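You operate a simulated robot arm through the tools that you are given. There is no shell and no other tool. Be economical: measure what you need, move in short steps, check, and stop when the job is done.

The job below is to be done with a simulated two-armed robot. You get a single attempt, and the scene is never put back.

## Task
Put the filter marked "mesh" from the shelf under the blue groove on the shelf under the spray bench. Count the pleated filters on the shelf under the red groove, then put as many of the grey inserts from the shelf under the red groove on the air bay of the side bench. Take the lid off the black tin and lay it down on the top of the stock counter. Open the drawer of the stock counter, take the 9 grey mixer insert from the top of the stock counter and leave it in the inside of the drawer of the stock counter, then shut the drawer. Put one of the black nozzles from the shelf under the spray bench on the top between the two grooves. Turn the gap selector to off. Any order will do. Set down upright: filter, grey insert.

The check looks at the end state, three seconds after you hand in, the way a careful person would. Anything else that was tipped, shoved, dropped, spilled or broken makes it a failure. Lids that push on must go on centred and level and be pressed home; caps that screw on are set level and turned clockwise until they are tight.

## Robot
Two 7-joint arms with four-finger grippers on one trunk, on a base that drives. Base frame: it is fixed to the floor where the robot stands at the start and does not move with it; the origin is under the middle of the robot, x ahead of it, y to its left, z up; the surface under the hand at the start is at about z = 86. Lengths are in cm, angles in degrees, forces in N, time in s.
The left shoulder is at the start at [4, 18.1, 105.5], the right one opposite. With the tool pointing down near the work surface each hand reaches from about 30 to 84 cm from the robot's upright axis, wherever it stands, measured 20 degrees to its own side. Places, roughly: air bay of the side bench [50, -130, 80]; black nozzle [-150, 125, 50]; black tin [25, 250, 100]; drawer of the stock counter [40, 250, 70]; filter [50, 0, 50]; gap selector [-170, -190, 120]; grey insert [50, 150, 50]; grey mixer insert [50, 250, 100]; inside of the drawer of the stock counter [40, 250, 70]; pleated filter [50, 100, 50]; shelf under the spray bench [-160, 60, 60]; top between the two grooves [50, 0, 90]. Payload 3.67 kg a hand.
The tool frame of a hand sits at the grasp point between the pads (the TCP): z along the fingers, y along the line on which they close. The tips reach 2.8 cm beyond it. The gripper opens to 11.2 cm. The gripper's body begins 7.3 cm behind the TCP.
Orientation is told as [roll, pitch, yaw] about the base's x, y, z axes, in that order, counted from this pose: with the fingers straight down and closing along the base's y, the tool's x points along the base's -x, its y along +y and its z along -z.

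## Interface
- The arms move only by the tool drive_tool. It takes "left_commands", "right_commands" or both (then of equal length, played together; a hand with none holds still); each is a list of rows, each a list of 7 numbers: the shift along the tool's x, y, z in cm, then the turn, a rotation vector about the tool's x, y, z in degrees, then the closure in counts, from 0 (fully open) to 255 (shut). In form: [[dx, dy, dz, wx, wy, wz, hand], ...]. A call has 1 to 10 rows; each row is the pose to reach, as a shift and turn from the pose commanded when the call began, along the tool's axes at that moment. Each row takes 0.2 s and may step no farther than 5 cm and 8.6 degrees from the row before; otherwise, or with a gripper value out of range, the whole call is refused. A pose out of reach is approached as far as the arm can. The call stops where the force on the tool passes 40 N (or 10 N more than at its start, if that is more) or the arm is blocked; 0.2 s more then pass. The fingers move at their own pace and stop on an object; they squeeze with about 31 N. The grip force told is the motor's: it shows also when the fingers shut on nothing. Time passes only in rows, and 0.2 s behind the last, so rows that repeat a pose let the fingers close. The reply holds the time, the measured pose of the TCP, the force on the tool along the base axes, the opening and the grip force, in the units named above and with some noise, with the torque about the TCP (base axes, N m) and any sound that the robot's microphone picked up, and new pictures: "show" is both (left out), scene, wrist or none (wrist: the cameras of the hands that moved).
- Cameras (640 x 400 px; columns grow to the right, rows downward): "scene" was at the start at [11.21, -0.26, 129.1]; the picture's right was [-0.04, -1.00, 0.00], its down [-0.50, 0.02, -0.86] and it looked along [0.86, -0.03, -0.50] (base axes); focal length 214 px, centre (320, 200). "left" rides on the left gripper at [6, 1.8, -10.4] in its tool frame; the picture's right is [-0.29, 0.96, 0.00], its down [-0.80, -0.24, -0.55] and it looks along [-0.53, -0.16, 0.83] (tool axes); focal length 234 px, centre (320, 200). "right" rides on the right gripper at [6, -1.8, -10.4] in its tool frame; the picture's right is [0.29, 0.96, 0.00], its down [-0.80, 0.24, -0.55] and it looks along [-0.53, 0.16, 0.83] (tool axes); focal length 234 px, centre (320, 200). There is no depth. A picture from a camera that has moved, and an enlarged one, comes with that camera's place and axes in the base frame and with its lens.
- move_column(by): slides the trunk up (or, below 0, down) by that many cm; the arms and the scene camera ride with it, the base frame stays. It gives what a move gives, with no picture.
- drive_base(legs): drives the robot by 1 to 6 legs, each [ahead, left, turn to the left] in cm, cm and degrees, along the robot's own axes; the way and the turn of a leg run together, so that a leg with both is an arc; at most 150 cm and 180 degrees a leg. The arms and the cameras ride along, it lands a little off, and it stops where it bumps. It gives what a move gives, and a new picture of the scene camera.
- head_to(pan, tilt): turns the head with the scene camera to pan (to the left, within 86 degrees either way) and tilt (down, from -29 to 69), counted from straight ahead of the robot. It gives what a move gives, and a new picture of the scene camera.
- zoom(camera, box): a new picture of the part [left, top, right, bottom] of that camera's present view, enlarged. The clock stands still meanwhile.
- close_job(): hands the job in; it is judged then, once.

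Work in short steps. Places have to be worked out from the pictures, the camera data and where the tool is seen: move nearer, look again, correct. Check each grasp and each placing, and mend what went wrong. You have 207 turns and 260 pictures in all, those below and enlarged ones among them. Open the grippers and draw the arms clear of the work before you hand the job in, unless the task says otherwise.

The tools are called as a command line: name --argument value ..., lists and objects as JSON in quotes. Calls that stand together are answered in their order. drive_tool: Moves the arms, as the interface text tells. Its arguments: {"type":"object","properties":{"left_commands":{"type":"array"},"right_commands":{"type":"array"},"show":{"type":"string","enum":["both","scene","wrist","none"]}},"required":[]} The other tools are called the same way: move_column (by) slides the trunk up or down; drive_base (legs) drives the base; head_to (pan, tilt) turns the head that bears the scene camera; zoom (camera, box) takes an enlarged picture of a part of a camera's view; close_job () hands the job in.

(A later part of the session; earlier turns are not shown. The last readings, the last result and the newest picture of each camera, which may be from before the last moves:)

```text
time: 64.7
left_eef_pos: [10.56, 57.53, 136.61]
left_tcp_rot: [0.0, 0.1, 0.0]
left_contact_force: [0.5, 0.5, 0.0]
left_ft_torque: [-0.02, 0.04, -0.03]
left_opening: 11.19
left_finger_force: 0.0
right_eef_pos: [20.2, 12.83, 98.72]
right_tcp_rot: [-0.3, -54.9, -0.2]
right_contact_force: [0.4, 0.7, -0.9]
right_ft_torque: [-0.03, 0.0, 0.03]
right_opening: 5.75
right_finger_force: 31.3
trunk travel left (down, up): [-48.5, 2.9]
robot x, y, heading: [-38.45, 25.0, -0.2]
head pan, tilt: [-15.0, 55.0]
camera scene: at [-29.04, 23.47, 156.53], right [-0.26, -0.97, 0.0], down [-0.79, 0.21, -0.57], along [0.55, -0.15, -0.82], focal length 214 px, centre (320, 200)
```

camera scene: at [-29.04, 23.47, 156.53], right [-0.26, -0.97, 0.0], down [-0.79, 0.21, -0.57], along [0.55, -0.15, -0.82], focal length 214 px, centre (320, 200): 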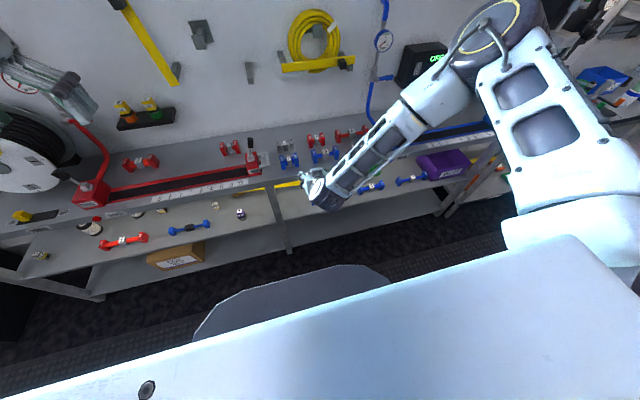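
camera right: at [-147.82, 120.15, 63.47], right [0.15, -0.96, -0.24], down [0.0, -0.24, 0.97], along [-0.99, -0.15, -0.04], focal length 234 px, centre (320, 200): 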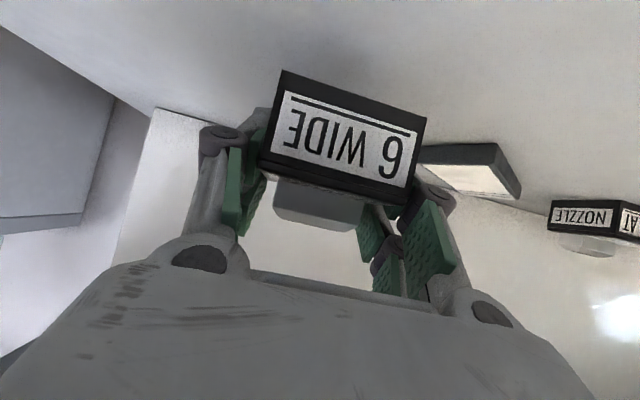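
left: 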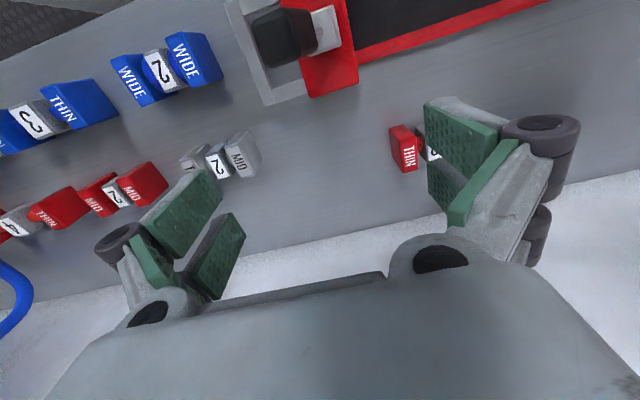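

I zoom on the free front strip between the inserts.

zoom --camera "scene" --box '[230, 110, 390, 210]'

zoom --camera "right" --box '[0, 0, 640, 400]'

```text
4.00 times, centred on (310, 160) of scene
camera zoom: at [-29.04, 23.47, 156.53], right [-0.26, -0.97, 0.0], down [-0.79, 0.21, -0.57], along [0.55, -0.15, -0.82], focal length 858 px, centre (360, 360)
```

zoom: 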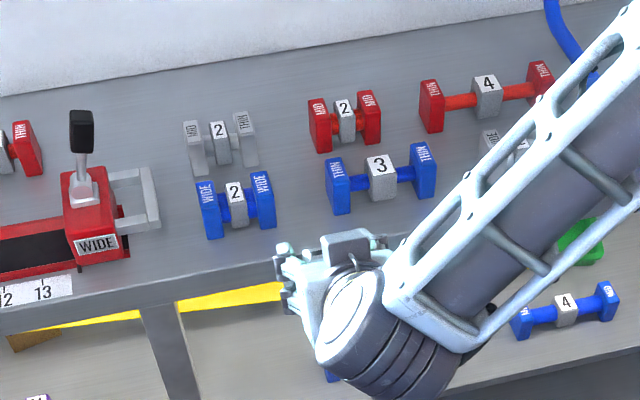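

```text
1.00 times, centred on (320, 200) of right (not enlarged: the box is as wide or as high as the picture)
camera zoom: at [8.28, 11.24, 99.79], right [-0.16, 0.96, -0.24], down [0.01, 0.24, 0.97], along [0.99, 0.15, -0.04], focal length 234 px, centre (320, 200)
```

zoom: 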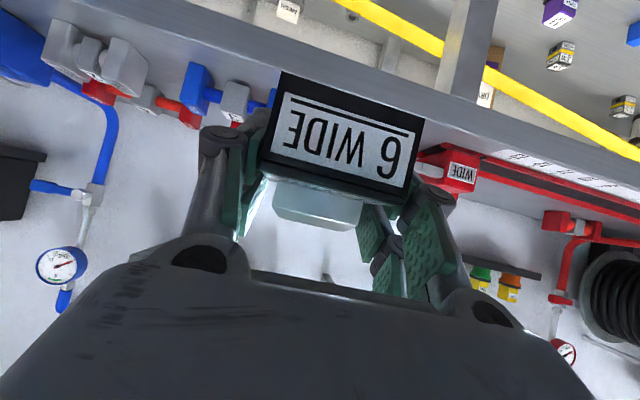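

The front strip at y≈12 (between the blue 2 and blue 3 ends) is about 6.7 wide and 5.8 deep; I need a better view. I drive ahead 13 cm and bring the left hand over, turned right, to use its camera as an observer.

drive_base --legs '[[13, 0, 0]]'

drive_tool --left_commands '[[-1.5, -3, 2.5, 0, 0, 8.5, 0], [-3, -6, 5, 0, 0, 17, 0], [-4.5, -9, 7.5, 0, 0, 25.5, 0], [-6, -12, 10, 0, 0, 34, 0], [-7.5, -15, 12.5, 0, 0, 42.5, 0], [-9, -18, 15, 0, 0, 51, 0], [-10.5, -20, 17.5, 0, 0, 59.5, 0], [-12, -22, 20, 0, 0, 68, 0], [-13, -24, 22, 0, 0, 76.5, 0], [-14, -26, 24, 0, 0, 85, 0]]' --show "wrist"

```text
time: 66.0
left_eef_pos: [23.35, 57.54, 136.84]
left_tcp_rot: [0.1, -0.1, 0.0]
left_contact_force: [-1.0, -0.5, 0.2]
left_ft_torque: [0.02, 0.01, -0.02]
left_opening: 11.18
left_finger_force: 0.1
right_eef_pos: [33.07, 12.85, 98.88]
right_tcp_rot: [-0.3, -55.0, -0.3]
right_contact_force: [0.0, 0.6, -1.0]
right_ft_torque: [0.02, 0.01, 0.0]
right_opening: 5.79
right_finger_force: 30.6
trunk travel left (down, up): [-48.5, 2.9]
robot x, y, heading: [-25.42, 25.13, -0.2]
head pan, tilt: [-15.0, 55.0]
camera scene: at [-16.38, 23.44, 156.55], right [-0.26, -0.97, 0.0], down [-0.79, 0.21, -0.57], along [0.55, -0.15, -0.82], focal length 214 px, centre (320, 200)
```

scene: 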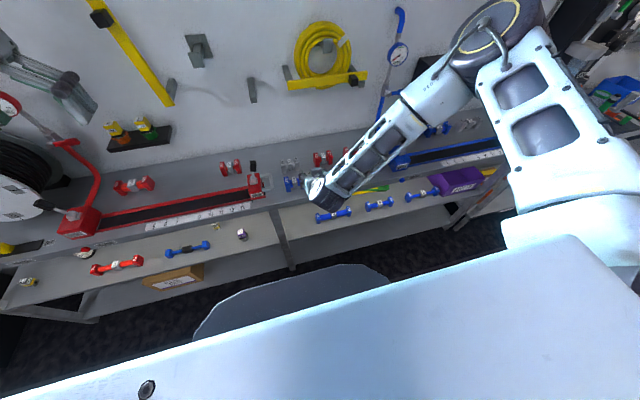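

```text
time: 68.2
left_eef_pos: [22.34, 25.94, 114.12]
left_tcp_rot: [11.2, 2.8, -77.1]
left_contact_force: [1.4, 1.3, -4.8]
left_ft_torque: [-0.17, -0.06, -0.03]
left_opening: 11.18
left_finger_force: 0.1
left hand out of reach, approached as far as the arm can: row 6, 7, 8, 9, 10
right_eef_pos: [32.94, 12.44, 98.75]
right_tcp_rot: [0.2, -55.2, -0.5]
right_contact_force: [-0.3, -2.3, -0.5]
right_ft_torque: [0.09, 0.0, 0.07]
right_opening: 5.74
right_finger_force: 31.0
trunk travel left (down, up): [-48.5, 2.9]
robot x, y, heading: [-25.22, 25.11, -0.1]
head pan, tilt: [-15.0, 55.0]
camera left: at [20.9, 31.3, 125.04], right [0.98, -0.08, 0.17], down [-0.15, -0.88, 0.46], along [0.11, -0.47, -0.87], focal length 234 px, centre (320, 200)
```

left: 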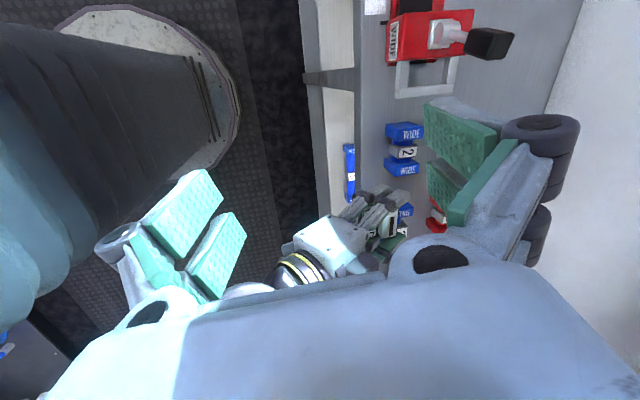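

The left camera shows blue 2's heads about 5–5.8 cm behind the edge, but the nozzle is hidden. I draw the left arm away and zoom with the head camera from this nearer place.

drive_tool --left_commands '[[4, 0, -2, 0, 0, -8, 0], [8, 0, -4, 0, 0, -16, 0], [12, 0, -6, 0, 0, -24, 0], [16, 0, -8, 0, 0, -32, 0], [20, 0, -10, 0, 0, -40, 0], [24, 0, -12, 0, 0, -48, 0]]' --show "none"

zoom --camera "scene" --box '[220, 120, 380, 220]'

```text
time: 69.6
left_eef_pos: [15.14, 49.09, 126.72]
left_tcp_rot: [9.5, -6.3, -30.0]
left_contact_force: [-0.4, 0.5, -0.2]
left_ft_torque: [-0.03, -0.04, 0.01]
left_opening: 11.18
left_finger_force: 0.1
right_eef_pos: [33.04, 12.86, 98.8]
right_tcp_rot: [-0.4, -54.9, -0.1]
right_contact_force: [-0.1, 0.1, -1.1]
right_ft_torque: [-0.01, 0.02, 0.0]
right_opening: 5.78
right_finger_force: 31.7
trunk travel left (down, up): [-48.5, 2.9]
robot x, y, heading: [-24.9, 25.33, -0.2]
head pan, tilt: [-15.0, 55.0]
```

```text
4.00 times, centred on (300, 170) of scene
camera zoom: at [-16.33, 23.58, 156.55], right [-0.26, -0.97, 0.0], down [-0.79, 0.21, -0.57], along [0.55, -0.15, -0.82], focal length 858 px, centre (400, 320)
```

zoom: 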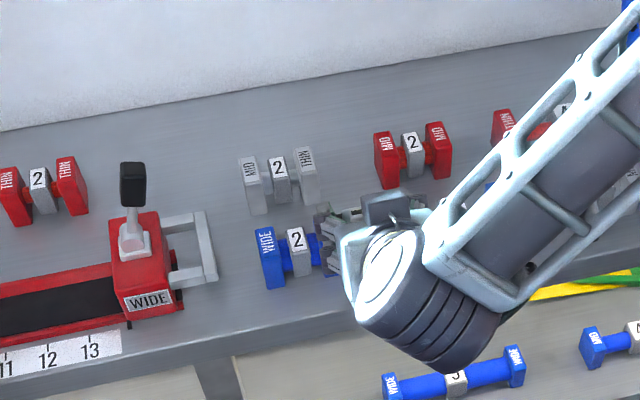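

I zoom tighter on the bench edge beside blue 2.

zoom --camera "scene" --box '[260, 165, 324, 205]'

```text
10.00 times, centred on (292, 185) of scene
camera zoom: at [-16.33, 23.58, 156.55], right [-0.26, -0.97, 0.0], down [-0.79, 0.21, -0.57], along [0.55, -0.15, -0.82], focal length 2145 px, centre (600, 350)
```

zoom: 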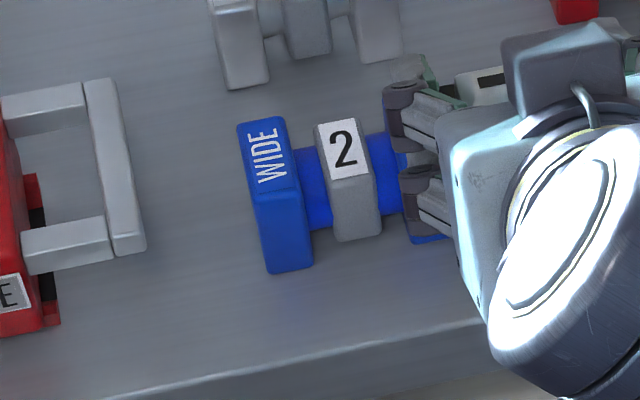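

The strip in front of blue 2 is only 4.5 cm deep, too tight for this grip. I will set the nozzle down in the pocket left of blue 2 (y≈27.5), regrasp it from above and then put it in the free strip behind. First I shift over the pocket.

drive_tool --right_commands '[[-0.7, 4.5, 1.0, 0, 0, 0, 255], [-1.4, 9, 2.0, 0, 0, 0, 255], [-2.2, 14.6, 3.1, 0, 0, 0, 255], [-2.2, 14.6, 3.1, 0, 0, 0, 255]]' --show "wrist"

zoom --camera "scene" --box '[220, 140, 316, 200]'

```text
refused: row 3 steps farther than a row can; nothing moved
```

```text
6.67 times, centred on (268, 170) of scene
camera zoom: at [-16.33, 23.58, 156.55], right [-0.26, -0.97, 0.0], down [-0.79, 0.21, -0.57], along [0.55, -0.15, -0.82], focal length 1430 px, centre (667, 400)
```

zoom: 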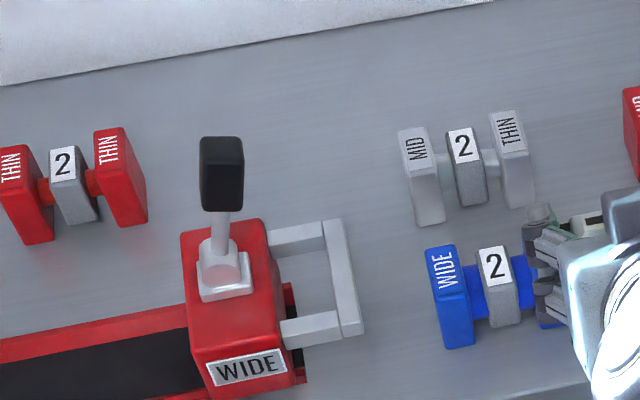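

A step was too long; I repeat with smaller steps.

drive_tool --right_commands '[[-0.6, 3.7, 0.8, 0, 0, 0, 255], [-1.2, 7.4, 1.6, 0, 0, 0, 255], [-1.7, 11, 2.4, 0, 0, 0, 255], [-2.2, 14.6, 3.1, 0, 0, 0, 255], [-2.2, 14.6, 3.1, 0, 0, 0, 255]]' --show "wrist"

zoom --camera "scene" --box '[220, 140, 316, 200]'

```text
time: 70.8
left_eef_pos: [15.19, 48.95, 126.73]
left_tcp_rot: [9.5, -6.1, -30.0]
left_contact_force: [-0.3, -0.4, -0.4]
left_ft_torque: [0.01, -0.01, -0.04]
left_opening: 11.2
left_finger_force: 0.2
right_eef_pos: [37.02, 27.35, 98.79]
right_tcp_rot: [0.0, -55.0, -0.3]
right_contact_force: [-1.0, -0.5, -1.1]
right_ft_torque: [0.01, 0.0, 0.01]
right_opening: 5.77
right_finger_force: 31.8
trunk travel left (down, up): [-48.5, 2.9]
robot x, y, heading: [-25.34, 25.0, 0.1]
head pan, tilt: [-15.0, 55.0]
camera right: at [25.07, 25.81, 99.88], right [-0.16, 0.96, -0.24], down [0.01, 0.24, 0.97], along [0.99, 0.15, -0.04], focal length 234 px, centre (320, 200)
```

right: 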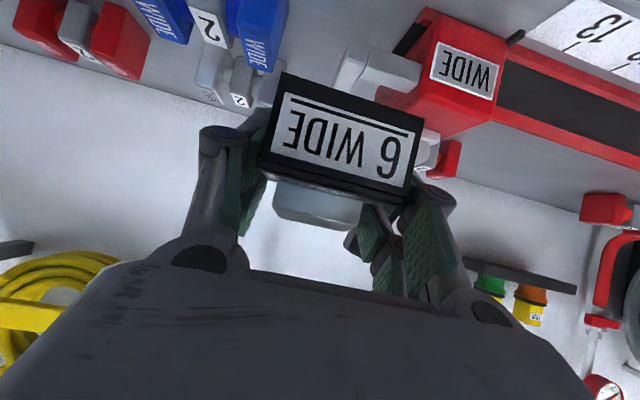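

```text
6.67 times, centred on (268, 170) of scene
camera zoom: at [-16.21, 23.4, 156.54], right [-0.26, -0.97, 0.0], down [-0.79, 0.21, -0.57], along [0.55, -0.15, -0.82], focal length 1430 px, centre (667, 400)
```

zoom: 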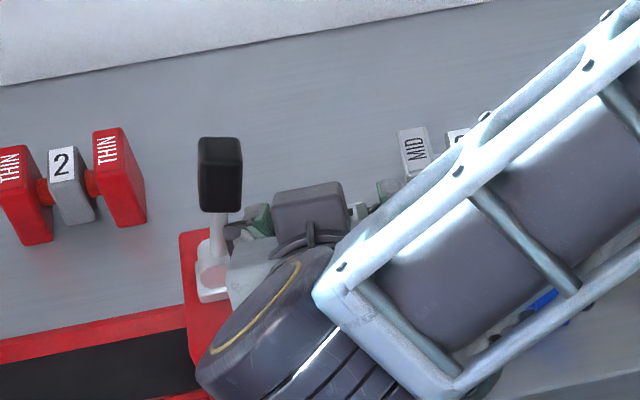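

The pocket is confirmed (box corner at y≈32, blue 2 at y≈22.9). I descend about 9 cm with small final steps.

drive_tool --right_commands '[[2.7, 0.1, 1.4, 0, 0, 0, 255], [5.1, 0.1, 3.1, 0, 0, 0, 255], [6.4, 0.1, 4.0, 0, 0, 0, 255], [7.0, 0.1, 4.4, 0, 0, 0, 255], [7.4, 0.1, 4.7, 0, 0, 0, 255]]' --show "wrist"

```text
time: 71.4
left_eef_pos: [14.98, 48.85, 126.83]
left_tcp_rot: [9.7, -6.1, -30.0]
left_contact_force: [0.6, 0.1, 0.7]
left_ft_torque: [-0.02, 0.0, 0.01]
left_opening: 11.21
left_finger_force: 0.1
right_eef_pos: [36.73, 27.71, 94.4]
right_tcp_rot: [0.2, -55.8, -0.5]
right_contact_force: [-1.6, 0.0, 3.0]
right_ft_torque: [0.02, -0.05, 0.03]
right_opening: 5.79
right_finger_force: 31.0
trunk travel left (down, up): [-48.5, 2.9]
robot x, y, heading: [-25.44, 24.86, -0.3]
head pan, tilt: [-15.0, 55.0]
stopped in row 2 (right hand): the force on the tool passed its limit at 63 N (the readings are from after the stop); the commanded pose is now the measured one
camera right: at [24.81, 26.09, 95.31], right [-0.16, 0.96, -0.24], down [-0.01, 0.24, 0.97], along [0.99, 0.15, -0.03], focal length 234 px, centre (320, 200)
```

right: 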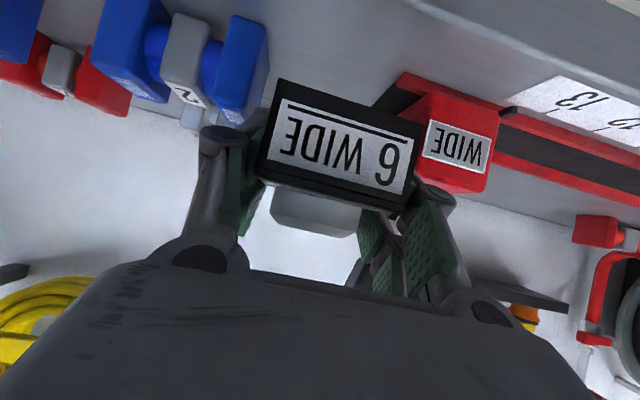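

It met the raised handle (z≈91), which my bottom-plane estimate had misplaced. I lift and go back to y≈11.9, with a slight front overhang for a temporary set-down (TCP x≈35.4).

drive_tool --right_commands '[[-2.1, 0, -1.4, 0, 0, 0, 255], [-4.15, 0, -2.8, 0, 0, 0, 255], [-4, -4, -3, 0, 0, 0, 255], [-3.8, -8, -3.3, 0, 0, 0, 255], [-3.6, -12, -3.6, 0, 0, 0, 255], [-3.4, -15.8, -3.9, 0, 0, 0, 255], [-3.4, -15.8, -3.9, 0, 0, 0, 255]]' --show "wrist"

zoom --camera "scene" --box '[220, 140, 316, 200]'

```text
time: 73.0
left_eef_pos: [15.21, 48.92, 126.72]
left_tcp_rot: [9.5, -6.1, -30.0]
left_contact_force: [0.3, -1.1, -0.5]
left_ft_torque: [0.01, -0.01, 0.02]
left_opening: 11.21
left_finger_force: 0.0
right_eef_pos: [35.74, 11.94, 99.27]
right_tcp_rot: [0.1, -55.5, -0.7]
right_contact_force: [-0.2, 0.2, -0.6]
right_ft_torque: [0.05, 0.01, 0.01]
right_opening: 5.79
right_finger_force: 31.0
trunk travel left (down, up): [-48.5, 2.9]
robot x, y, heading: [-25.34, 25.31, -0.2]
head pan, tilt: [-15.0, 55.0]
camera right: at [23.68, 10.36, 100.28], right [-0.15, 0.96, -0.24], down [0.0, 0.24, 0.97], along [0.99, 0.15, -0.03], focal length 234 px, centre (320, 200)
```

right: 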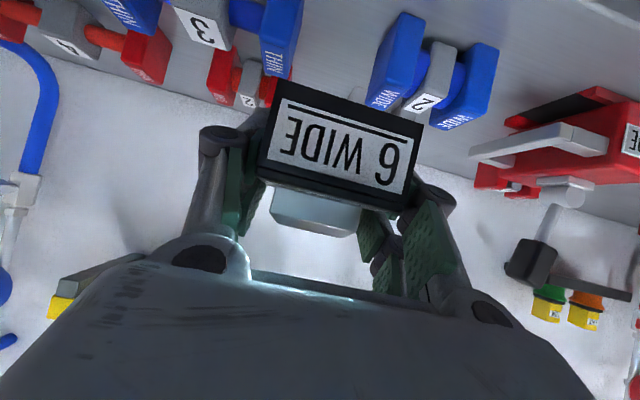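

```text
6.67 times, centred on (268, 170) of scene
camera zoom: at [-16.15, 23.39, 156.53], right [-0.26, -0.97, 0.0], down [-0.79, 0.21, -0.57], along [0.55, -0.15, -0.82], focal length 1430 px, centre (667, 400)
```

zoom: 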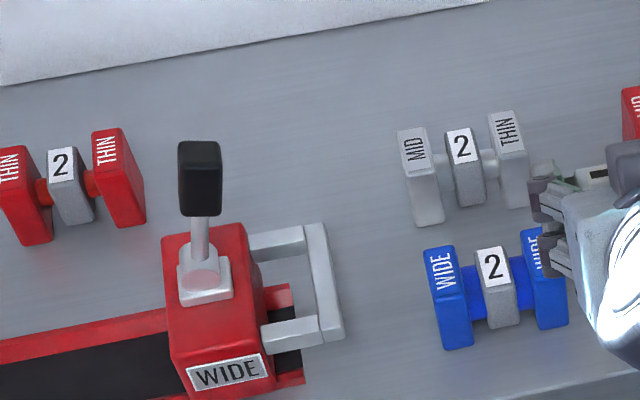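

The push moved the sliding red gate about 1.3 cm to the left; I will set it back afterwards. Now I lower the nozzle at y≈11.8.

drive_tool --right_commands '[[3.0, -0.2, 1.7, 0, 0, 0, 255], [5.6, -0.2, 3.4, 0, 0, 0, 255], [6.7, -0.2, 4.1, 0, 0, 0, 255], [7.4, -0.2, 4.6, 0, 0, 0, 255]]' --show "wrist"

zoom --camera "scene" --box '[270, 150, 350, 200]'

```text
time: 74.0
left_eef_pos: [15.17, 48.91, 126.7]
left_tcp_rot: [9.7, -6.3, -29.9]
left_contact_force: [0.9, 0.5, 0.1]
left_ft_torque: [0.01, 0.04, 0.02]
left_opening: 11.2
left_finger_force: 0.1
right_eef_pos: [35.97, 14.57, 92.26]
right_tcp_rot: [-1.1, -54.9, -0.7]
right_contact_force: [-4.4, -2.6, 21.7]
right_ft_torque: [0.25, -0.47, -0.03]
right_opening: 5.8
right_finger_force: 31.0
right hand out of reach, approached as far as the arm can: row 1, 2, 3, 4
trunk travel left (down, up): [-48.5, 2.9]
robot x, y, heading: [-25.21, 25.33, -0.2]
head pan, tilt: [-15.0, 55.0]
camera right: at [24.14, 13.14, 93.46], right [-0.14, 0.96, -0.25], down [0.01, 0.25, 0.97], along [0.99, 0.13, -0.05], focal length 234 px, centre (320, 200)
```

right: 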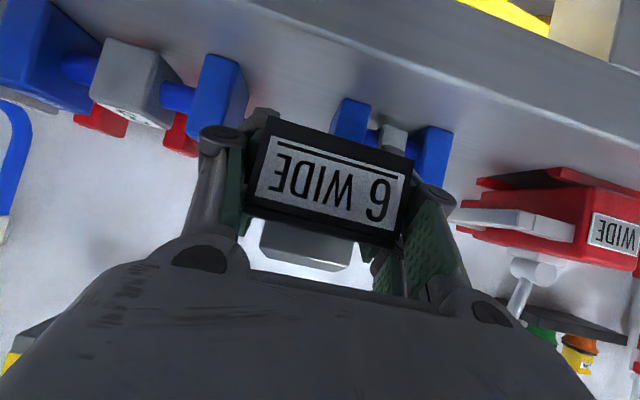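

```text
8.00 times, centred on (310, 175) of scene
camera zoom: at [-16.34, 23.49, 156.55], right [-0.26, -0.97, 0.0], down [-0.79, 0.21, -0.57], along [0.55, -0.15, -0.82], focal length 1716 px, centre (400, 400)
```

zoom: 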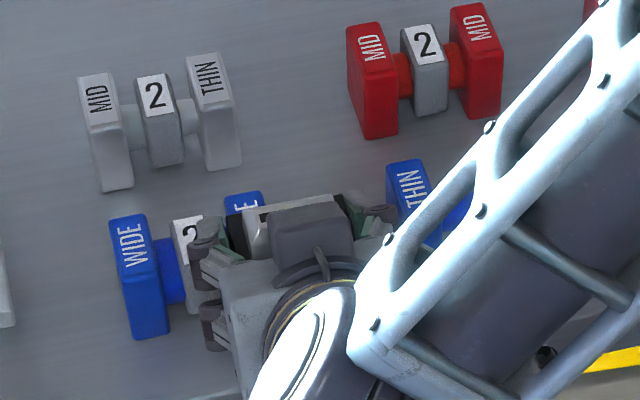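

The arm ran out of reach at this trunk height and drifted to y=14.6, touching blue 2. I lift again, and will use the trunk for the descent instead.

drive_tool --right_commands '[[-2, -0.2, -1.5, 0, 0, 0, 255], [-3.8, -1.5, -3, 0, 0, 0, 255], [-5.4, -2.8, -4.4, 0, 0, 0, 255], [-5.4, -2.8, -4.4, 0, 0, 0, 255]]' --show "wrist"

zoom --camera "scene" --box '[270, 150, 350, 200]'

```text
time: 75.0
left_eef_pos: [15.18, 48.94, 126.7]
left_tcp_rot: [9.5, -6.1, -30.0]
left_contact_force: [0.1, 0.1, -0.4]
left_ft_torque: [-0.03, -0.02, 0.0]
left_opening: 11.19
left_finger_force: 0.0
right_eef_pos: [35.73, 11.73, 99.2]
right_tcp_rot: [-0.2, -55.3, -0.5]
right_contact_force: [0.4, -0.1, -1.2]
right_ft_torque: [-0.02, -0.01, -0.04]
right_opening: 5.77
right_finger_force: 31.0
right hand out of reach, approached as far as the arm can: row 1
trunk travel left (down, up): [-48.5, 2.9]
robot x, y, heading: [-25.13, 25.36, -0.2]
head pan, tilt: [-15.0, 55.0]
camera right: at [23.72, 10.25, 100.21], right [-0.15, 0.96, -0.24], down [0.0, 0.24, 0.97], along [0.99, 0.15, -0.04], focal length 234 px, centre (320, 200)
```

right: 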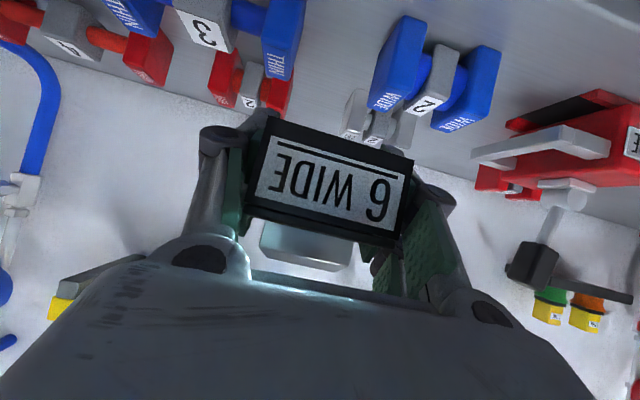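

```text
8.00 times, centred on (310, 175) of scene
camera zoom: at [-16.12, 23.51, 156.53], right [-0.26, -0.97, 0.0], down [-0.79, 0.21, -0.57], along [0.55, -0.15, -0.82], focal length 1716 px, centre (400, 400)
```

zoom: 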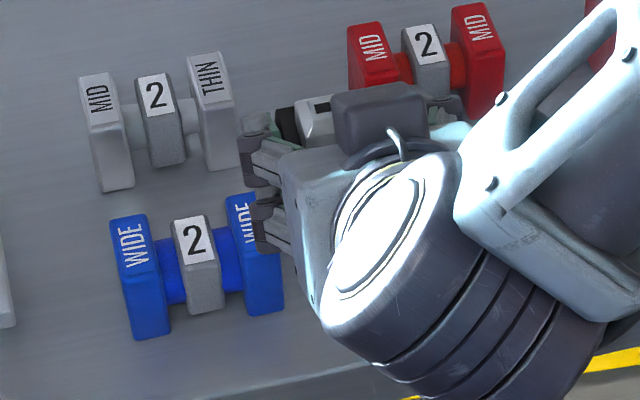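

Blue 2 is unmoved; the nozzle slid up in the grip, its bottom is now ≈1.9 cm under the TCP. I shift 0.5 cm back and lower with the trunk.

drive_tool --right_commands '[[0.3, 0.1, -0.4, 0, 0, 0, 255], [0.3, 0.1, -0.4, 0, 0, 0, 255]]' --show "none"

move_column --by -9

zoom --camera "right" --box '[0, 0, 640, 400]'

```text
time: 75.6
left_eef_pos: [15.29, 48.94, 126.73]
left_tcp_rot: [9.4, -6.1, -30.0]
left_contact_force: [0.5, -0.7, 0.2]
left_ft_torque: [-0.01, 0.03, 0.03]
left_opening: 11.22
left_finger_force: 0.0
right_eef_pos: [35.15, 11.89, 99.2]
right_tcp_rot: [-0.1, -55.3, -0.6]
right_contact_force: [-0.3, 0.0, -0.4]
right_ft_torque: [-0.01, -0.02, 0.01]
right_opening: 5.75
right_finger_force: 31.5
trunk travel left (down, up): [-48.5, 2.9]
robot x, y, heading: [-25.67, 25.3, -0.2]
head pan, tilt: [-15.0, 55.0]
```

```text
time: 76.8
left_eef_pos: [15.23, 48.9, 117.52]
left_tcp_rot: [9.5, -6.0, -30.1]
left_contact_force: [1.0, 0.5, 0.6]
left_ft_torque: [0.04, 0.01, 0.01]
left_opening: 11.2
left_finger_force: 0.0
right_eef_pos: [35.27, 11.96, 90.14]
right_tcp_rot: [-0.1, -55.4, -0.5]
right_contact_force: [-0.1, -0.3, -1.5]
right_ft_torque: [-0.01, -0.01, 0.0]
right_opening: 5.74
right_finger_force: 31.0
trunk travel left (down, up): [-39.5, 11.9]
robot x, y, heading: [-25.46, 24.98, -0.5]
head pan, tilt: [-15.0, 55.0]
```

```text
1.00 times, centred on (320, 200) of right (not enlarged: the box is as wide or as high as the picture)
camera zoom: at [23.29, 10.42, 91.1], right [-0.15, 0.96, -0.24], down [0.0, 0.24, 0.97], along [0.99, 0.15, -0.04], focal length 234 px, centre (320, 200)
```

zoom: 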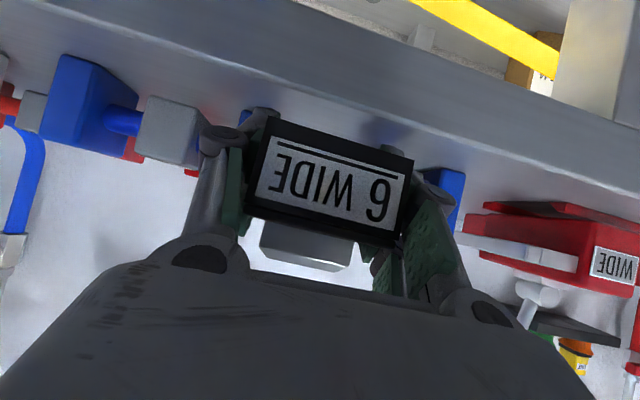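

No contact yet at z=90.1. I lower 1.2 cm more.

move_column --by -1.2

zoom --camera "right" --box '[200, 60, 520, 260]'

```text
time: 77.5
left_eef_pos: [14.91, 49.0, 116.52]
left_tcp_rot: [9.6, -6.2, -30.0]
left_contact_force: [0.7, 1.4, 0.5]
left_ft_torque: [0.02, 0.0, -0.02]
left_opening: 11.21
left_finger_force: 0.0
right_eef_pos: [35.21, 12.09, 89.56]
right_tcp_rot: [-0.1, -56.1, -0.8]
right_contact_force: [-5.1, -2.1, 32.3]
right_ft_torque: [-0.19, -0.1, -0.15]
right_opening: 5.79
right_finger_force: 31.0
trunk travel left (down, up): [-38.3, 13.1]
robot x, y, heading: [-25.19, 25.04, 0.1]
head pan, tilt: [-15.0, 55.0]
```

```text
2.00 times, centred on (360, 160) of right
camera zoom: at [23.28, 10.5, 90.34], right [-0.15, 0.96, -0.24], down [-0.01, 0.24, 0.97], along [0.99, 0.15, -0.02], focal length 468 px, centre (240, 280)
```

zoom: 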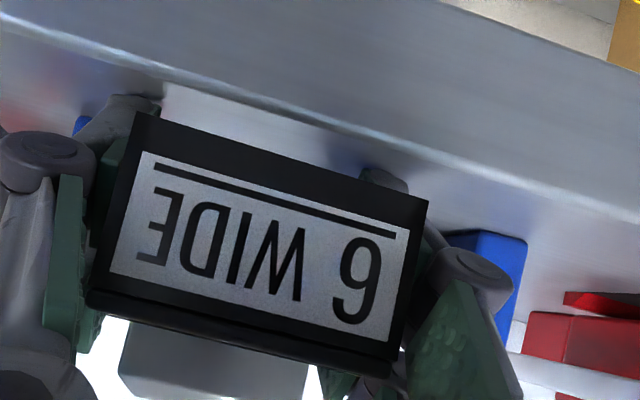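

The fingertips rest on the bench while the nozzle floats ~1 cm with its front over the edge — not a safe spot to release. I lift it, will set it down later on the stock counter for a regrasp, and first bring the left hand (closed) to the left of the gate to push it back.

drive_tool --right_commands '[[-2.5, 0, -1.7, 0, 0, 0, 255], [-5, 0, -3.4, 0, 0, 0, 255], [-6.5, 0, -7, 0, 0, 0, 255], [-6.5, 0, -11, 0, 0, 0, 255], [-6.5, 0, -15, 0, 0, 0, 255]]' --left_commands '[[0, 0, 0, 0, 0, -6, 255], [0, 0, 0, 0, 0, -12, 255], [0, 0, 0, 0, 0, -18, 255], [0, 0, 0, 0, 0, -24, 255], [0, 0, 0, 0, 0, -30, 255]]' --show "none"

head_to --pan 10 --tilt 55

zoom --camera "scene" --box '[240, 80, 400, 180]'

```text
time: 78.7
left_eef_pos: [14.95, 48.96, 116.45]
left_tcp_rot: [5.2, -10.1, 0.1]
left_contact_force: [0.6, -0.3, 0.6]
left_ft_torque: [-0.01, -0.02, 0.01]
left_opening: 0.01
left_finger_force: 30.7
right_eef_pos: [26.52, 12.05, 102.94]
right_tcp_rot: [0.0, -55.5, -0.6]
right_contact_force: [0.1, -0.6, -0.9]
right_ft_torque: [-0.01, -0.02, 0.03]
right_opening: 5.77
right_finger_force: 30.7
trunk travel left (down, up): [-38.3, 13.1]
robot x, y, heading: [-25.65, 24.97, -0.1]
head pan, tilt: [-15.0, 55.0]
```

```text
time: 79.5
left_eef_pos: [15.13, 48.96, 116.35]
left_tcp_rot: [5.2, -10.2, 0.1]
left_contact_force: [-0.5, -0.1, 0.5]
left_ft_torque: [0.01, 0.02, 0.02]
left_opening: 0.01
left_finger_force: 30.9
right_eef_pos: [26.62, 12.12, 102.84]
right_tcp_rot: [-0.1, -55.3, -0.5]
right_contact_force: [-0.4, -0.9, -0.8]
right_ft_torque: [0.01, 0.01, -0.03]
right_opening: 5.78
right_finger_force: 31.4
trunk travel left (down, up): [-38.3, 13.1]
robot x, y, heading: [-25.47, 25.26, -0.3]
head pan, tilt: [10.0, 55.0]
camera scene: at [-16.02, 26.54, 146.23], right [0.17, -0.99, 0.0], down [-0.81, -0.14, -0.57], along [0.56, 0.1, -0.82], focal length 214 px, centre (320, 200)
```

scene: 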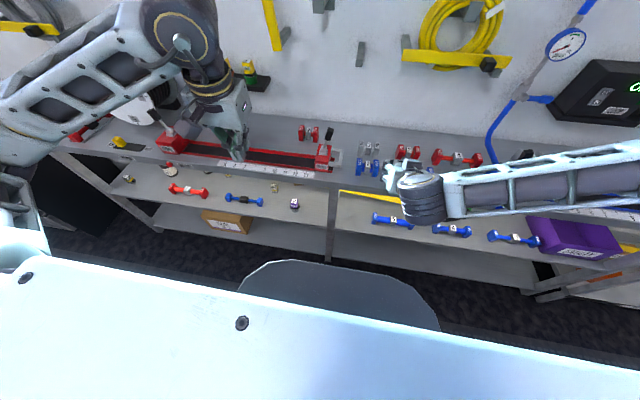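

```text
4.00 times, centred on (320, 130) of scene
camera zoom: at [-16.02, 26.54, 146.23], right [0.17, -0.99, 0.0], down [-0.81, -0.14, -0.57], along [0.56, 0.1, -0.82], focal length 858 px, centre (320, 480)
```

zoom: 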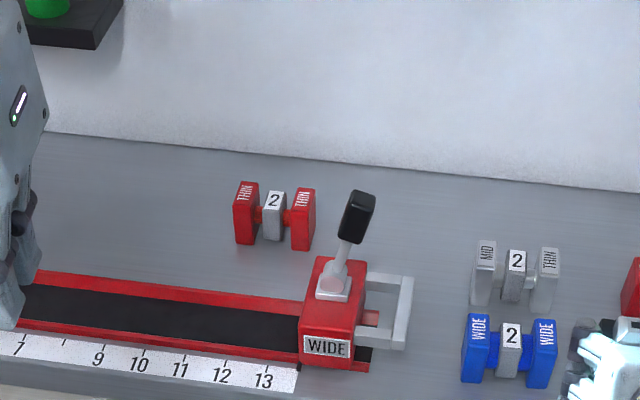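

The gate should go back about 1.2 cm (to the right). I bring the closed left hand over a point just left of the gate and level it.

drive_tool --left_commands '[[-3.5, -0.9, 2.8, 0.8, 1.7, 0, 255], [-7, -1.8, 5.6, 1.6, 3.4, 0, 255], [-10.5, -2.7, 8.4, 2.5, 5, 0, 255], [-14, -3.6, 11.2, 3.3, 6.7, 0, 255], [-17.5, -4.5, 14, 4.1, 8.4, 0, 255], [-21, -5.5, 16.8, 5, 10, 0, 255], [-21, -5.5, 16.8, 5, 10, 0, 255]]' --show "wrist"

zoom --camera "scene" --box '[240, 80, 400, 180]'

```text
time: 81.1
left_eef_pos: [38.86, 45.01, 103.12]
left_tcp_rot: [0.2, -0.2, 0.6]
left_contact_force: [-0.3, -0.7, 0.6]
left_ft_torque: [0.0, 0.0, 0.03]
left_opening: 0.0
left_finger_force: 30.8
right_eef_pos: [26.51, 12.21, 102.9]
right_tcp_rot: [-0.2, -55.4, -0.6]
right_contact_force: [-0.5, -0.8, -1.4]
right_ft_torque: [0.01, -0.02, 0.01]
right_opening: 5.75
right_finger_force: 31.1
trunk travel left (down, up): [-38.3, 13.1]
robot x, y, heading: [-25.29, 25.43, 0.2]
head pan, tilt: [10.0, 55.0]
camera left: at [32.9, 46.77, 113.49], right [0.28, 0.96, 0.0], down [0.8, -0.23, 0.56], along [0.53, -0.15, -0.83], focal length 234 px, centre (320, 200)
```

left: 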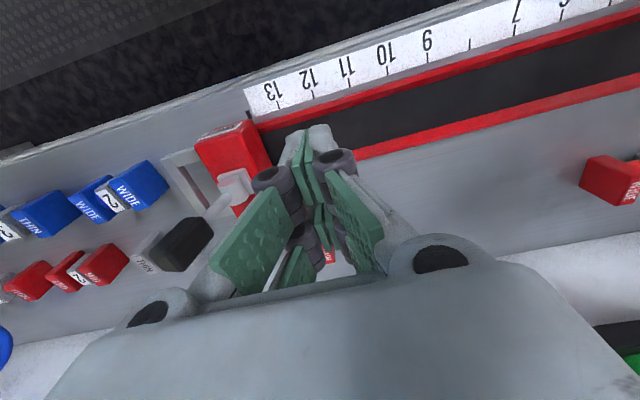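

```text
4.00 times, centred on (320, 130) of scene
camera zoom: at [-16.12, 26.6, 146.24], right [0.17, -0.99, 0.0], down [-0.81, -0.14, -0.57], along [0.57, 0.1, -0.82], focal length 858 px, centre (320, 480)
```

zoom: 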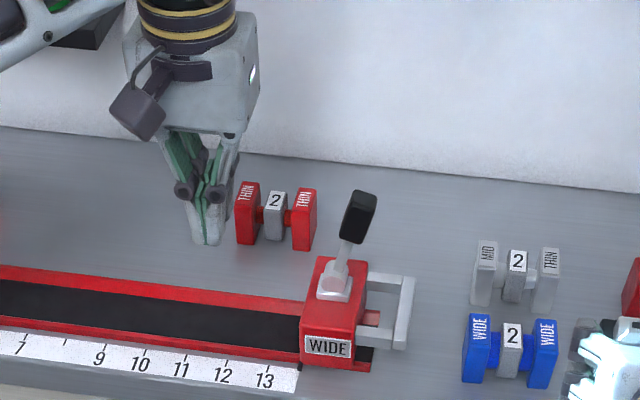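

The gate's left face is at y≈38.5. I go down to tips at z≈88.7 and push to TCP y=38.3.

drive_tool --left_commands '[[0, 0, 4, 0, 0, 0, 255], [0, 0, 8, 0, 0, 0, 255], [0, 0, 11.5, 0, 0, 0, 255], [0, -3, 11.5, 0, 0, 0, 255], [0, -4.5, 11.5, 0, 0, 0, 255], [0, -5.5, 11.5, 0, 0, 0, 255], [0, -6, 11.5, 0, 0, 0, 255], [0, -6.5, 11.5, 0, 0, 0, 255], [0, -6.8, 11.5, 0, 0, 0, 255]]' --show "none"

zoom --camera "scene" --box '[240, 80, 400, 180]'

```text
time: 83.1
left_eef_pos: [39.04, 38.57, 91.59]
left_tcp_rot: [0.2, -0.1, 0.6]
left_contact_force: [-1.5, 8.3, 3.0]
left_ft_torque: [-0.09, 0.01, -0.14]
left_opening: 0.0
left_finger_force: 30.8
right_eef_pos: [26.61, 12.21, 102.9]
right_tcp_rot: [-0.2, -55.4, -0.5]
right_contact_force: [0.1, 0.1, -1.6]
right_ft_torque: [0.02, 0.0, 0.0]
right_opening: 5.78
right_finger_force: 31.0
trunk travel left (down, up): [-38.3, 13.1]
robot x, y, heading: [-25.29, 25.35, -0.2]
head pan, tilt: [10.0, 55.0]
```

```text
4.00 times, centred on (320, 130) of scene
camera zoom: at [-16.05, 26.71, 146.23], right [0.17, -0.98, 0.0], down [-0.81, -0.14, -0.57], along [0.56, 0.1, -0.82], focal length 858 px, centre (320, 480)
```

zoom: 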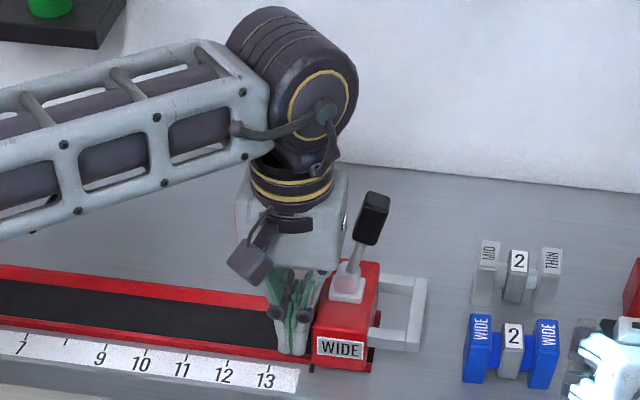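

The gate is back at its place (base end visible by ~0.6 cm as before). I retract the left hand, then back off and drive left towards the stock counter.

drive_tool --left_commands '[[0, 2.5, 0, 0, 0, 0, 255], [0, 2.5, -4.5, 0, 0, 0, 255], [0, 2.5, -9, 0, 0, 0, 255], [3, 2.5, -13, 0, 0, 0, 255], [7, 2.5, -15, 0, 0, 0, 255], [11, 2.5, -15, 0, 0, 0, 255], [15, 2.5, -15, 0, 0, 0, 0]]' --show "none"

drive_base --legs '[[-45, 0, 0], [0, 130, 0]]'

head_to --pan 30 --tilt 40

```text
time: 84.7
left_eef_pos: [23.75, 40.74, 106.66]
left_tcp_rot: [0.3, -0.3, 0.5]
left_contact_force: [-0.3, 0.6, -0.7]
left_ft_torque: [0.01, -0.02, -0.02]
left_opening: 4.93
left_finger_force: 0.1
right_eef_pos: [26.54, 12.28, 103.0]
right_tcp_rot: [-0.3, -55.5, -0.5]
right_contact_force: [-0.2, -0.1, -1.4]
right_ft_torque: [0.03, 0.01, -0.02]
right_opening: 5.76
right_finger_force: 31.2
trunk travel left (down, up): [-38.3, 13.1]
robot x, y, heading: [-25.36, 25.36, 0.1]
head pan, tilt: [10.0, 55.0]
```

```text
time: 93.8
left_eef_pos: [-20.61, 170.85, 106.52]
left_tcp_rot: [0.3, -0.1, 0.7]
left_contact_force: [0.5, -0.2, -0.1]
left_ft_torque: [-0.03, -0.02, -0.03]
left_opening: 11.2
left_finger_force: 0.0
right_eef_pos: [-17.97, 142.34, 102.92]
right_tcp_rot: [-0.2, -55.5, -0.4]
right_contact_force: [0.5, 0.1, -0.9]
right_ft_torque: [-0.01, -0.03, 0.0]
right_opening: 5.74
right_finger_force: 30.7
trunk travel left (down, up): [-38.3, 13.1]
robot x, y, heading: [-69.79, 155.15, 0.2]
head pan, tilt: [10.0, 55.0]
camera scene: at [-60.64, 156.66, 146.23], right [0.18, -0.98, 0.0], down [-0.81, -0.14, -0.57], along [0.56, 0.1, -0.82], focal length 214 px, centre (320, 200)
```

scene: 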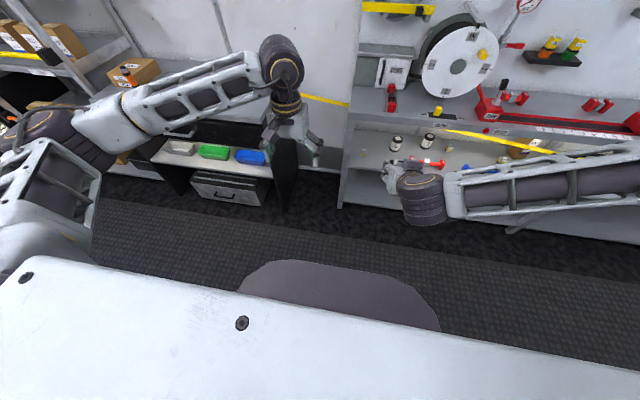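

```text
time: 94.7
left_eef_pos: [-20.71, 170.96, 106.51]
left_tcp_rot: [0.2, -0.1, 0.7]
left_contact_force: [-0.4, 0.1, -0.7]
left_ft_torque: [0.04, -0.02, 0.0]
left_opening: 11.21
left_finger_force: 0.0
right_eef_pos: [-18.08, 142.49, 102.91]
right_tcp_rot: [-0.1, -55.4, -0.3]
right_contact_force: [-0.1, -0.3, -1.2]
right_ft_torque: [-0.02, 0.02, 0.01]
right_opening: 5.77
right_finger_force: 30.8
trunk travel left (down, up): [-38.3, 13.1]
robot x, y, heading: [-70.46, 155.55, 0.1]
head pan, tilt: [30.0, 40.0]
camera scene: at [-60.39, 159.65, 148.29], right [0.5, -0.87, 0.0], down [-0.56, -0.32, -0.77], along [0.66, 0.38, -0.64], focal length 214 px, centre (320, 200)
```

scene: 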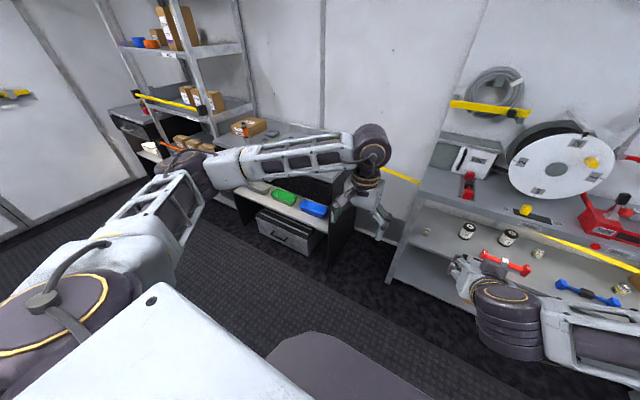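

Stock counter is ahead at the left. I drive on 75 cm left and look at it straight on.

drive_base --legs '[[0, 80, 0]]'

head_to --pan 0 --tilt 38

zoom --camera "scene" --box '[180, 80, 500, 280]'

```text
time: 99.0
left_eef_pos: [-21.03, 249.86, 106.49]
left_tcp_rot: [0.2, -0.1, 0.7]
left_contact_force: [-0.1, 1.2, 0.0]
left_ft_torque: [0.0, 0.04, 0.04]
left_opening: 11.2
left_finger_force: 0.0
right_eef_pos: [-18.3, 221.41, 102.96]
right_tcp_rot: [-0.1, -55.3, -0.2]
right_contact_force: [-0.7, 0.2, -0.5]
right_ft_torque: [0.01, -0.04, -0.01]
right_opening: 5.75
right_finger_force: 31.3
trunk travel left (down, up): [-38.3, 13.1]
robot x, y, heading: [-70.21, 234.59, 0.3]
head pan, tilt: [30.0, 40.0]
camera scene: at [-60.67, 238.53, 148.3], right [0.5, -0.86, 0.0], down [-0.56, -0.32, -0.77], along [0.66, 0.39, -0.64], focal length 214 px, centre (320, 200)
```

scene: 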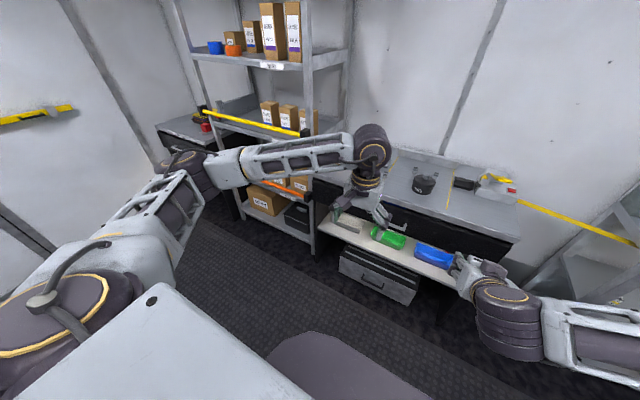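

```text
time: 100.0
left_eef_pos: [-21.06, 249.8, 106.51]
left_tcp_rot: [0.2, -0.1, 0.7]
left_contact_force: [0.2, 0.1, -0.3]
left_ft_torque: [-0.01, -0.01, -0.02]
left_opening: 11.2
left_finger_force: 0.0
right_eef_pos: [-18.26, 221.27, 102.88]
right_tcp_rot: [0.0, -55.4, -0.3]
right_contact_force: [0.6, -0.4, -1.0]
right_ft_torque: [-0.01, -0.03, -0.02]
right_opening: 5.76
right_finger_force: 30.9
trunk travel left (down, up): [-38.3, 13.1]
robot x, y, heading: [-70.18, 233.95, 0.3]
head pan, tilt: [0.0, 38.0]
camera scene: at [-59.38, 234.28, 148.6], right [0.01, -1.0, 0.0], down [-0.62, 0.0, -0.79], along [0.79, 0.0, -0.62], focal length 214 px, centre (320, 200)
```

scene: 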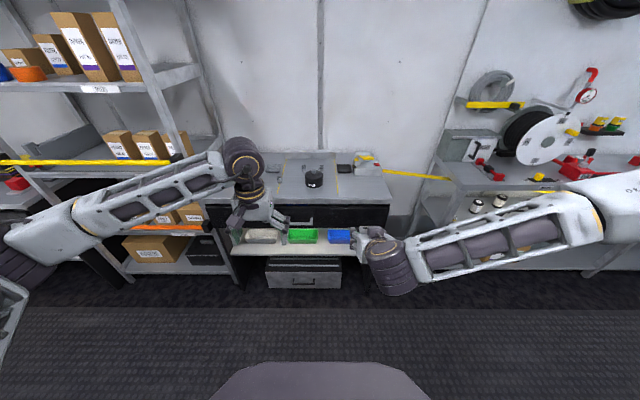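

```text
2.00 times, centred on (340, 180) of scene
camera zoom: at [-59.38, 234.28, 148.6], right [0.01, -1.0, 0.0], down [-0.62, 0.0, -0.79], along [0.79, 0.0, -0.62], focal length 429 px, centre (280, 240)
```

zoom: 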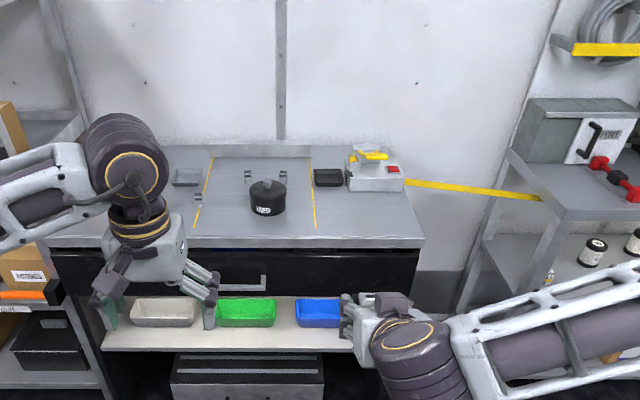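

I can see the black tin with a knob lid, small grey inserts, the drawer handle and free counter space at the right. I drive 25 cm closer.

drive_base --legs '[[25, 0, 0]]'

zoom --camera "scene" --box '[180, 120, 420, 270]'

zoom --camera "right" --box '[0, 0, 640, 400]'

```text
time: 101.8
left_eef_pos: [3.73, 249.81, 106.46]
left_tcp_rot: [0.3, 0.0, 0.9]
left_contact_force: [-0.3, 0.7, -0.2]
left_ft_torque: [0.0, -0.03, -0.01]
left_opening: 11.19
left_finger_force: 0.0
right_eef_pos: [6.39, 221.34, 102.82]
right_tcp_rot: [-0.2, -55.3, -0.3]
right_contact_force: [-0.1, -0.3, -0.3]
right_ft_torque: [0.02, -0.01, -0.04]
right_opening: 5.75
right_finger_force: 30.8
trunk travel left (down, up): [-38.3, 13.1]
robot x, y, heading: [-45.61, 234.01, 0.0]
head pan, tilt: [0.0, 38.0]
camera scene: at [-34.64, 234.38, 148.6], right [0.0, -1.0, 0.0], down [-0.62, 0.0, -0.79], along [0.79, 0.0, -0.62], focal length 214 px, centre (320, 200)
```

scene: 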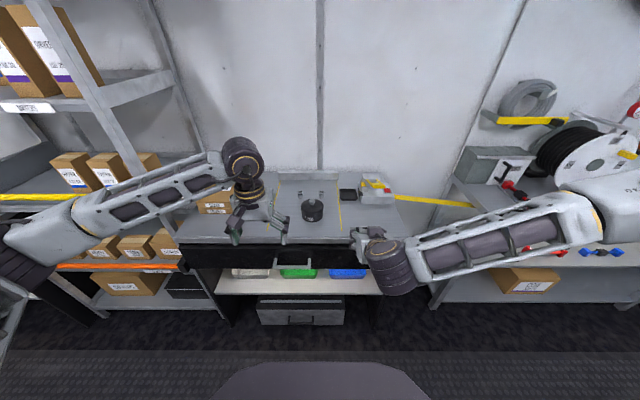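

```text
2.67 times, centred on (300, 195) of scene
camera zoom: at [-34.64, 234.38, 148.6], right [0.0, -1.0, 0.0], down [-0.62, 0.0, -0.79], along [0.79, 0.0, -0.62], focal length 572 px, centre (373, 213)
```

zoom: 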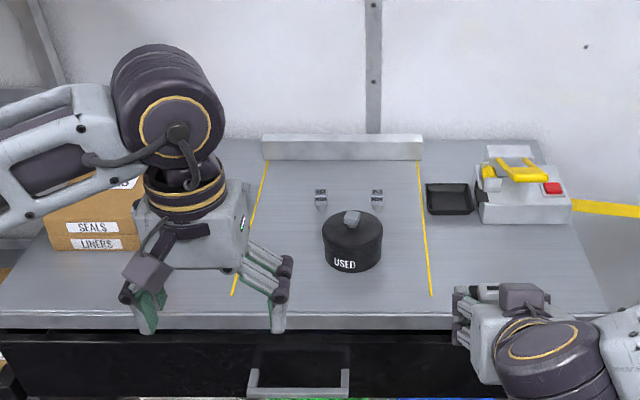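

```text
1.00 times, centred on (320, 200) of right (not enlarged: the box is as wide or as high as the picture)
camera zoom: at [-5.41, 219.79, 103.89], right [-0.16, 0.96, -0.24], down [0.0, 0.24, 0.97], along [0.99, 0.15, -0.04], focal length 234 px, centre (320, 200)
```

zoom: 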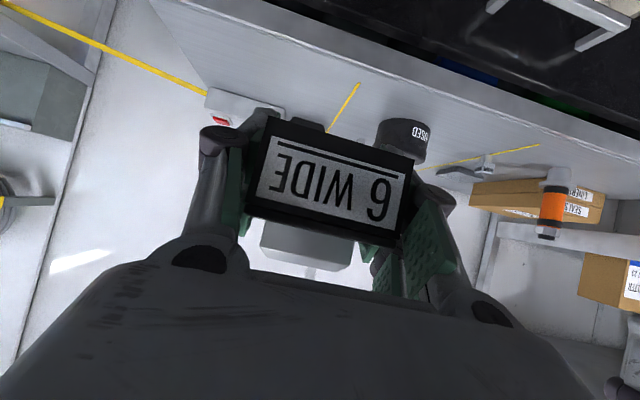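

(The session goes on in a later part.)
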